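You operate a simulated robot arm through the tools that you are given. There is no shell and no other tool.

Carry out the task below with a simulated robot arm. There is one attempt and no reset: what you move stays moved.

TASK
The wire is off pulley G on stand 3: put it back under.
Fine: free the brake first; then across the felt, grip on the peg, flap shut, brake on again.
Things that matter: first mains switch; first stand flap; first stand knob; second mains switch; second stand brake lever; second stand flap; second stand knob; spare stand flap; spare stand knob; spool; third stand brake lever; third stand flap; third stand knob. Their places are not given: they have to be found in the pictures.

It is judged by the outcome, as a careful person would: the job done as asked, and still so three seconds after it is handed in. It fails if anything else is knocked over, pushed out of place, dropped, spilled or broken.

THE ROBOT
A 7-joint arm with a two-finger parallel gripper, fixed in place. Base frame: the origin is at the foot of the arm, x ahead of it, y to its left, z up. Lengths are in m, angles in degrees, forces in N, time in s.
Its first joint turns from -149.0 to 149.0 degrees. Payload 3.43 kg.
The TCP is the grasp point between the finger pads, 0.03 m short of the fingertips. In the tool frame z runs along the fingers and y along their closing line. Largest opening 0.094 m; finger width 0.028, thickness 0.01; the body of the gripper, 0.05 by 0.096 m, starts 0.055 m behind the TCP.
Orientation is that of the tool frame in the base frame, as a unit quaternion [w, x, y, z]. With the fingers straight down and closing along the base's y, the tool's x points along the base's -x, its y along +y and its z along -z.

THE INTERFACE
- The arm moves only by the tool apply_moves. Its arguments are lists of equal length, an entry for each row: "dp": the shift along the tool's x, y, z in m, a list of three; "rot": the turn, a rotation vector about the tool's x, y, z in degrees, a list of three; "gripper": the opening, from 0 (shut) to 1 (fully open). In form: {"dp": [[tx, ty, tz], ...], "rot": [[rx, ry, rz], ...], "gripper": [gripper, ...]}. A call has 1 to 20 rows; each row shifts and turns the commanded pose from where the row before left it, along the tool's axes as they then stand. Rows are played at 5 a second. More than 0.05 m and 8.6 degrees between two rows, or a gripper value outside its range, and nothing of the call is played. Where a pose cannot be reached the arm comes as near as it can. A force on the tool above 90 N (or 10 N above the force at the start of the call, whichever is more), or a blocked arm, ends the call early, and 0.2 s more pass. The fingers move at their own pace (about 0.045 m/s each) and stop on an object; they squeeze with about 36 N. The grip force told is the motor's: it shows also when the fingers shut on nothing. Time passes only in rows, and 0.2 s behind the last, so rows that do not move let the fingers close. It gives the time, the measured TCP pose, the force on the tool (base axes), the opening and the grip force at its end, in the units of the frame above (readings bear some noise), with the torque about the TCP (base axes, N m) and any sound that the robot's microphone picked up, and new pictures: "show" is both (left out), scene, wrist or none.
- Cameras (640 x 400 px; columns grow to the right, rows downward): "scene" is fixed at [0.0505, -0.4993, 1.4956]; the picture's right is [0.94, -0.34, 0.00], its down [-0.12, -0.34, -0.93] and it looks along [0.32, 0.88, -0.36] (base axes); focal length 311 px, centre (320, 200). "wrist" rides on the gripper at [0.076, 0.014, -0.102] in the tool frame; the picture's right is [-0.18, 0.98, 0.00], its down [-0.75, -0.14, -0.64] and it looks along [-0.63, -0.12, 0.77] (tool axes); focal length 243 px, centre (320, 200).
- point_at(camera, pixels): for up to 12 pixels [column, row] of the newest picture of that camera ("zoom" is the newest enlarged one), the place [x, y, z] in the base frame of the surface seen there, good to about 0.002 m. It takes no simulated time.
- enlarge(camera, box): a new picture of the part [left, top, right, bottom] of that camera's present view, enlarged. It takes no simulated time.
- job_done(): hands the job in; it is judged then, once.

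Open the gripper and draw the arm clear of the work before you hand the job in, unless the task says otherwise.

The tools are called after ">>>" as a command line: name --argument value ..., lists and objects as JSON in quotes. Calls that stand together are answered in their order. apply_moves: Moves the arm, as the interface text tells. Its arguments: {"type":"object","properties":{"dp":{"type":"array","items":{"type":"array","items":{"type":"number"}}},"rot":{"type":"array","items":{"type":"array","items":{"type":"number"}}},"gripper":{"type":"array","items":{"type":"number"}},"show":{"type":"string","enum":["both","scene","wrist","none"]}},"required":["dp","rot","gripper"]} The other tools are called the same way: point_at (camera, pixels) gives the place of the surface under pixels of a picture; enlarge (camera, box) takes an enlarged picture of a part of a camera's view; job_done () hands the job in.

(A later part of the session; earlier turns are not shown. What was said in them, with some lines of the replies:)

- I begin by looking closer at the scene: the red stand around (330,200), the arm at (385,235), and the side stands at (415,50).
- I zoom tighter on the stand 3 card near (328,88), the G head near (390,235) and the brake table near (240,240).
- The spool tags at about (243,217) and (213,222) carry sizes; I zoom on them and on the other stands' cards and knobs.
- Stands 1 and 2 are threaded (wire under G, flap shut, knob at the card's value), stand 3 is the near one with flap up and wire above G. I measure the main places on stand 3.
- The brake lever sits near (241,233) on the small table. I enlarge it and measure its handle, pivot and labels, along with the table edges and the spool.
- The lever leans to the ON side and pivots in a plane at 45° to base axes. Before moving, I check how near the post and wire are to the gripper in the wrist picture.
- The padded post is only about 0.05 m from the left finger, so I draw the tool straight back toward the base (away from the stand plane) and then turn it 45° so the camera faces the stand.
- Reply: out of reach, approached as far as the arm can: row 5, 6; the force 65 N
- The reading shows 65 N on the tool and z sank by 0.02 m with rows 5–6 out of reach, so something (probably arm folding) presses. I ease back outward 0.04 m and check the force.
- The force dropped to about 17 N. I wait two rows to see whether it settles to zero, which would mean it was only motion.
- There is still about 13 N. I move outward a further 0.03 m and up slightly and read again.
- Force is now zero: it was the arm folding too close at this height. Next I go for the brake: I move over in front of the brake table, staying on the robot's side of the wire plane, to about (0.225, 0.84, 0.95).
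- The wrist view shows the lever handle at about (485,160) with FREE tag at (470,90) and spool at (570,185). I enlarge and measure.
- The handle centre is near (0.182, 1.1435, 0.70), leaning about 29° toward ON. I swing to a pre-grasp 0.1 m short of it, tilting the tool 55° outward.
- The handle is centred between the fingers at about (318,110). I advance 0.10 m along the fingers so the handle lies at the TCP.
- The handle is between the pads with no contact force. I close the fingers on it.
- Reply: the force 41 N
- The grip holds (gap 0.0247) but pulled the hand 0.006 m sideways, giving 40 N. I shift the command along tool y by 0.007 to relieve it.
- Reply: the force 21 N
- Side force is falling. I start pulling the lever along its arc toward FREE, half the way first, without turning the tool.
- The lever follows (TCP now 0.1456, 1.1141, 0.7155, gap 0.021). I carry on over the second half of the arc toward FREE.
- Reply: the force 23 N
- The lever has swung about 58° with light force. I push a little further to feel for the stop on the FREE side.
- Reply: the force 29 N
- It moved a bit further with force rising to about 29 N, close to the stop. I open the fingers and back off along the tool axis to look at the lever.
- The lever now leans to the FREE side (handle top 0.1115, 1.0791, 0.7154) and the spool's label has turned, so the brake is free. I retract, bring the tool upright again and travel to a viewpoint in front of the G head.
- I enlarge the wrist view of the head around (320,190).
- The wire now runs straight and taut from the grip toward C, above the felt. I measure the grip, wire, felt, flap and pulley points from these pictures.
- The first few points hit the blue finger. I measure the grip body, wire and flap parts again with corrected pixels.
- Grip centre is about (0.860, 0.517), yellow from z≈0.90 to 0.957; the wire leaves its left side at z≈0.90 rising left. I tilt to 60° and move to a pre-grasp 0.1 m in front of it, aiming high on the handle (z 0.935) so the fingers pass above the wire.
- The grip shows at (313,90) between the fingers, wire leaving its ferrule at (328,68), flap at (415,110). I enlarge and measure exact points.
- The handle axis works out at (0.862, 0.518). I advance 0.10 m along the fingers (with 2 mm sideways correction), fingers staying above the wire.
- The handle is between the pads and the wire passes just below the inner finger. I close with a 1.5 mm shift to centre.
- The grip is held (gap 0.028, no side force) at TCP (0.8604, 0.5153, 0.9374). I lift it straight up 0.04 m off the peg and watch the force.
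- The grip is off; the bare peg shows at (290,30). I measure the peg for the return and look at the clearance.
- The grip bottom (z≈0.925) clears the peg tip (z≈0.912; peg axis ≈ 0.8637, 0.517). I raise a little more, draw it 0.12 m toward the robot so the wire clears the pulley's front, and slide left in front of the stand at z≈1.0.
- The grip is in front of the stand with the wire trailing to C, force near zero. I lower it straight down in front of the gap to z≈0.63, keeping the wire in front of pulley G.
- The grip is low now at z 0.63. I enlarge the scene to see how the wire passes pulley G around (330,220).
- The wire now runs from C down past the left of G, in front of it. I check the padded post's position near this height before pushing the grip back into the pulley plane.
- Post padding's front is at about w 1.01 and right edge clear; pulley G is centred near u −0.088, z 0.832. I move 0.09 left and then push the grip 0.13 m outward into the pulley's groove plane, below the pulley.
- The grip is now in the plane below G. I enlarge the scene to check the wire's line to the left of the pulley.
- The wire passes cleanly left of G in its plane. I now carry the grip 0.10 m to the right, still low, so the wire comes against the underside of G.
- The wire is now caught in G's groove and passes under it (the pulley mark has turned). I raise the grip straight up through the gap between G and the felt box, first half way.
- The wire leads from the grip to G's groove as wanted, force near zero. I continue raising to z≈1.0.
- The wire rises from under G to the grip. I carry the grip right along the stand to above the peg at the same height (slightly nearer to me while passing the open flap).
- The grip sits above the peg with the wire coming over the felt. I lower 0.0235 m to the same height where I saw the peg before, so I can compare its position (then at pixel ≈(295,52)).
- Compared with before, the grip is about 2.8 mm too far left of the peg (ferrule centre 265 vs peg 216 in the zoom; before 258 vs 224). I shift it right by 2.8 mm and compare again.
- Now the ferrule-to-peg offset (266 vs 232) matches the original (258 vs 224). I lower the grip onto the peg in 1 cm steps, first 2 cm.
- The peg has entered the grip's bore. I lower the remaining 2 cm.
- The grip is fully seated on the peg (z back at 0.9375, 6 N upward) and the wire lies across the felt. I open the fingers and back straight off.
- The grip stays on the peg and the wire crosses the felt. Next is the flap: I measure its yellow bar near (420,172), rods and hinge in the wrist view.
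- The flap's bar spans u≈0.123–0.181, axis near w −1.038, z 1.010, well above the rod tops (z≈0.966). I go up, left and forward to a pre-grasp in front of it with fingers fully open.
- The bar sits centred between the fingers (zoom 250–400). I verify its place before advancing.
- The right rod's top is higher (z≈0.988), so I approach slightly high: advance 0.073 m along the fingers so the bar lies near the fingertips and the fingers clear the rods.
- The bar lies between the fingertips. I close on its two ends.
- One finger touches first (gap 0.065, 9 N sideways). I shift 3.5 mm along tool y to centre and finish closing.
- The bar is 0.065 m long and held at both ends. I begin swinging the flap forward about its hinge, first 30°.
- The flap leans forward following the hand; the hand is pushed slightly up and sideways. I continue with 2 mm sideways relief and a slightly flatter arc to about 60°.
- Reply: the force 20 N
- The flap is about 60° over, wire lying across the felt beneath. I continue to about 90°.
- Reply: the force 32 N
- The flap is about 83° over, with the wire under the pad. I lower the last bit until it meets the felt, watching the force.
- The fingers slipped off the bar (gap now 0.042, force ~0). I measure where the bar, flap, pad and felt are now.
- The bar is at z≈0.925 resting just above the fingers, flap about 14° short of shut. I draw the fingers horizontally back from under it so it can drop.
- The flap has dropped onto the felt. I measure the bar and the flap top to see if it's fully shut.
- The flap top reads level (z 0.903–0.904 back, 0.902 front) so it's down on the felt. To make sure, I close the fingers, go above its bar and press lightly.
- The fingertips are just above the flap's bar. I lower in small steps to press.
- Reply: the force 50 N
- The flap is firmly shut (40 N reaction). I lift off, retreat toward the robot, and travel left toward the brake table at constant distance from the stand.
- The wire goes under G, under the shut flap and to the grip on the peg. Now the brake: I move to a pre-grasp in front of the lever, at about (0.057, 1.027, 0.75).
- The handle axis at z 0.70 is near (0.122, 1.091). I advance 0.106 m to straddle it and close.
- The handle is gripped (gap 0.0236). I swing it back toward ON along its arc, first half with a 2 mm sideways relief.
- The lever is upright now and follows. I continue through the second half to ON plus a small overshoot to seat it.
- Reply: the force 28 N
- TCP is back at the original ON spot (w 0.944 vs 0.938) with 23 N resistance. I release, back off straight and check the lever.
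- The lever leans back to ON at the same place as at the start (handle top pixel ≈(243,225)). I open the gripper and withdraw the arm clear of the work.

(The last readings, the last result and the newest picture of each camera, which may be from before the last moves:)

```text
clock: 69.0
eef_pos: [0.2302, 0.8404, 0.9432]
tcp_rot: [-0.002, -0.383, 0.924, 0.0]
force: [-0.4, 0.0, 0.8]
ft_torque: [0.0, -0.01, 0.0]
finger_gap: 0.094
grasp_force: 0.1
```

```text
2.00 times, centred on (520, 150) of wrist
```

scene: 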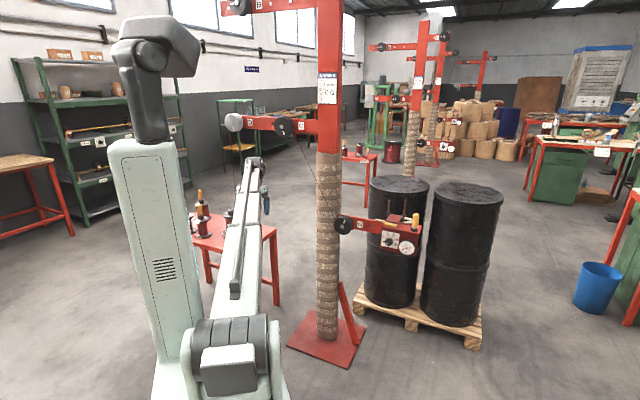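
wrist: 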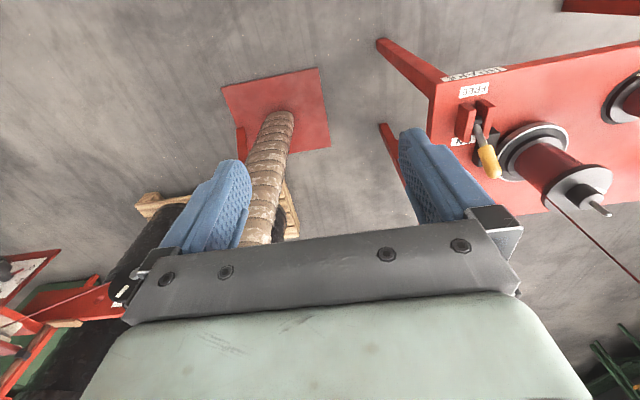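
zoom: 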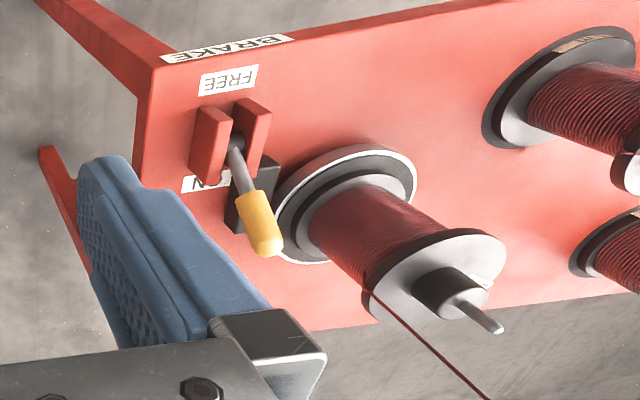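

Everything checks out in the pictures. The wire runs from C under G, across the felt and under the shut flap to the grip on the peg at (415,222). The brake lever leans to ON, and the arm is clear with the gripper open. I left the knob at 0, since turning it wasn't part of the job, and I hand in now.

>>> job_done

```text
The job is handed in.
```

The wire on stand 3 is back under pulley G, and I've handed the job in. I don't have the judge's result yet.

I followed your order: brake freed first, then the wire across the felt, grip back on its peg, flap shut, brake on again. In the last pictures:
- **Wire:** it runs from C, under G and beneath the shut flap to the grip.
- **Flap:** I pressed on it and it held firm.
- **Brake lever:** it leans to ON at the same spot as at the start.
- **Arm:** it stands clear with the gripper open.

While shutting the flap, the fingers slipped off its bar and it dropped the last 14° or so onto the felt. I saw no harm from that.

I noticed two mismatches with the stand 3 card and left both alone, as they weren't part of the job:
- **Felt knob:** it is at 0, but the card says FELT 2.
- **Spool:** the one on the brake is marked 2.5 mm, but the card says 3.2 mm wire.
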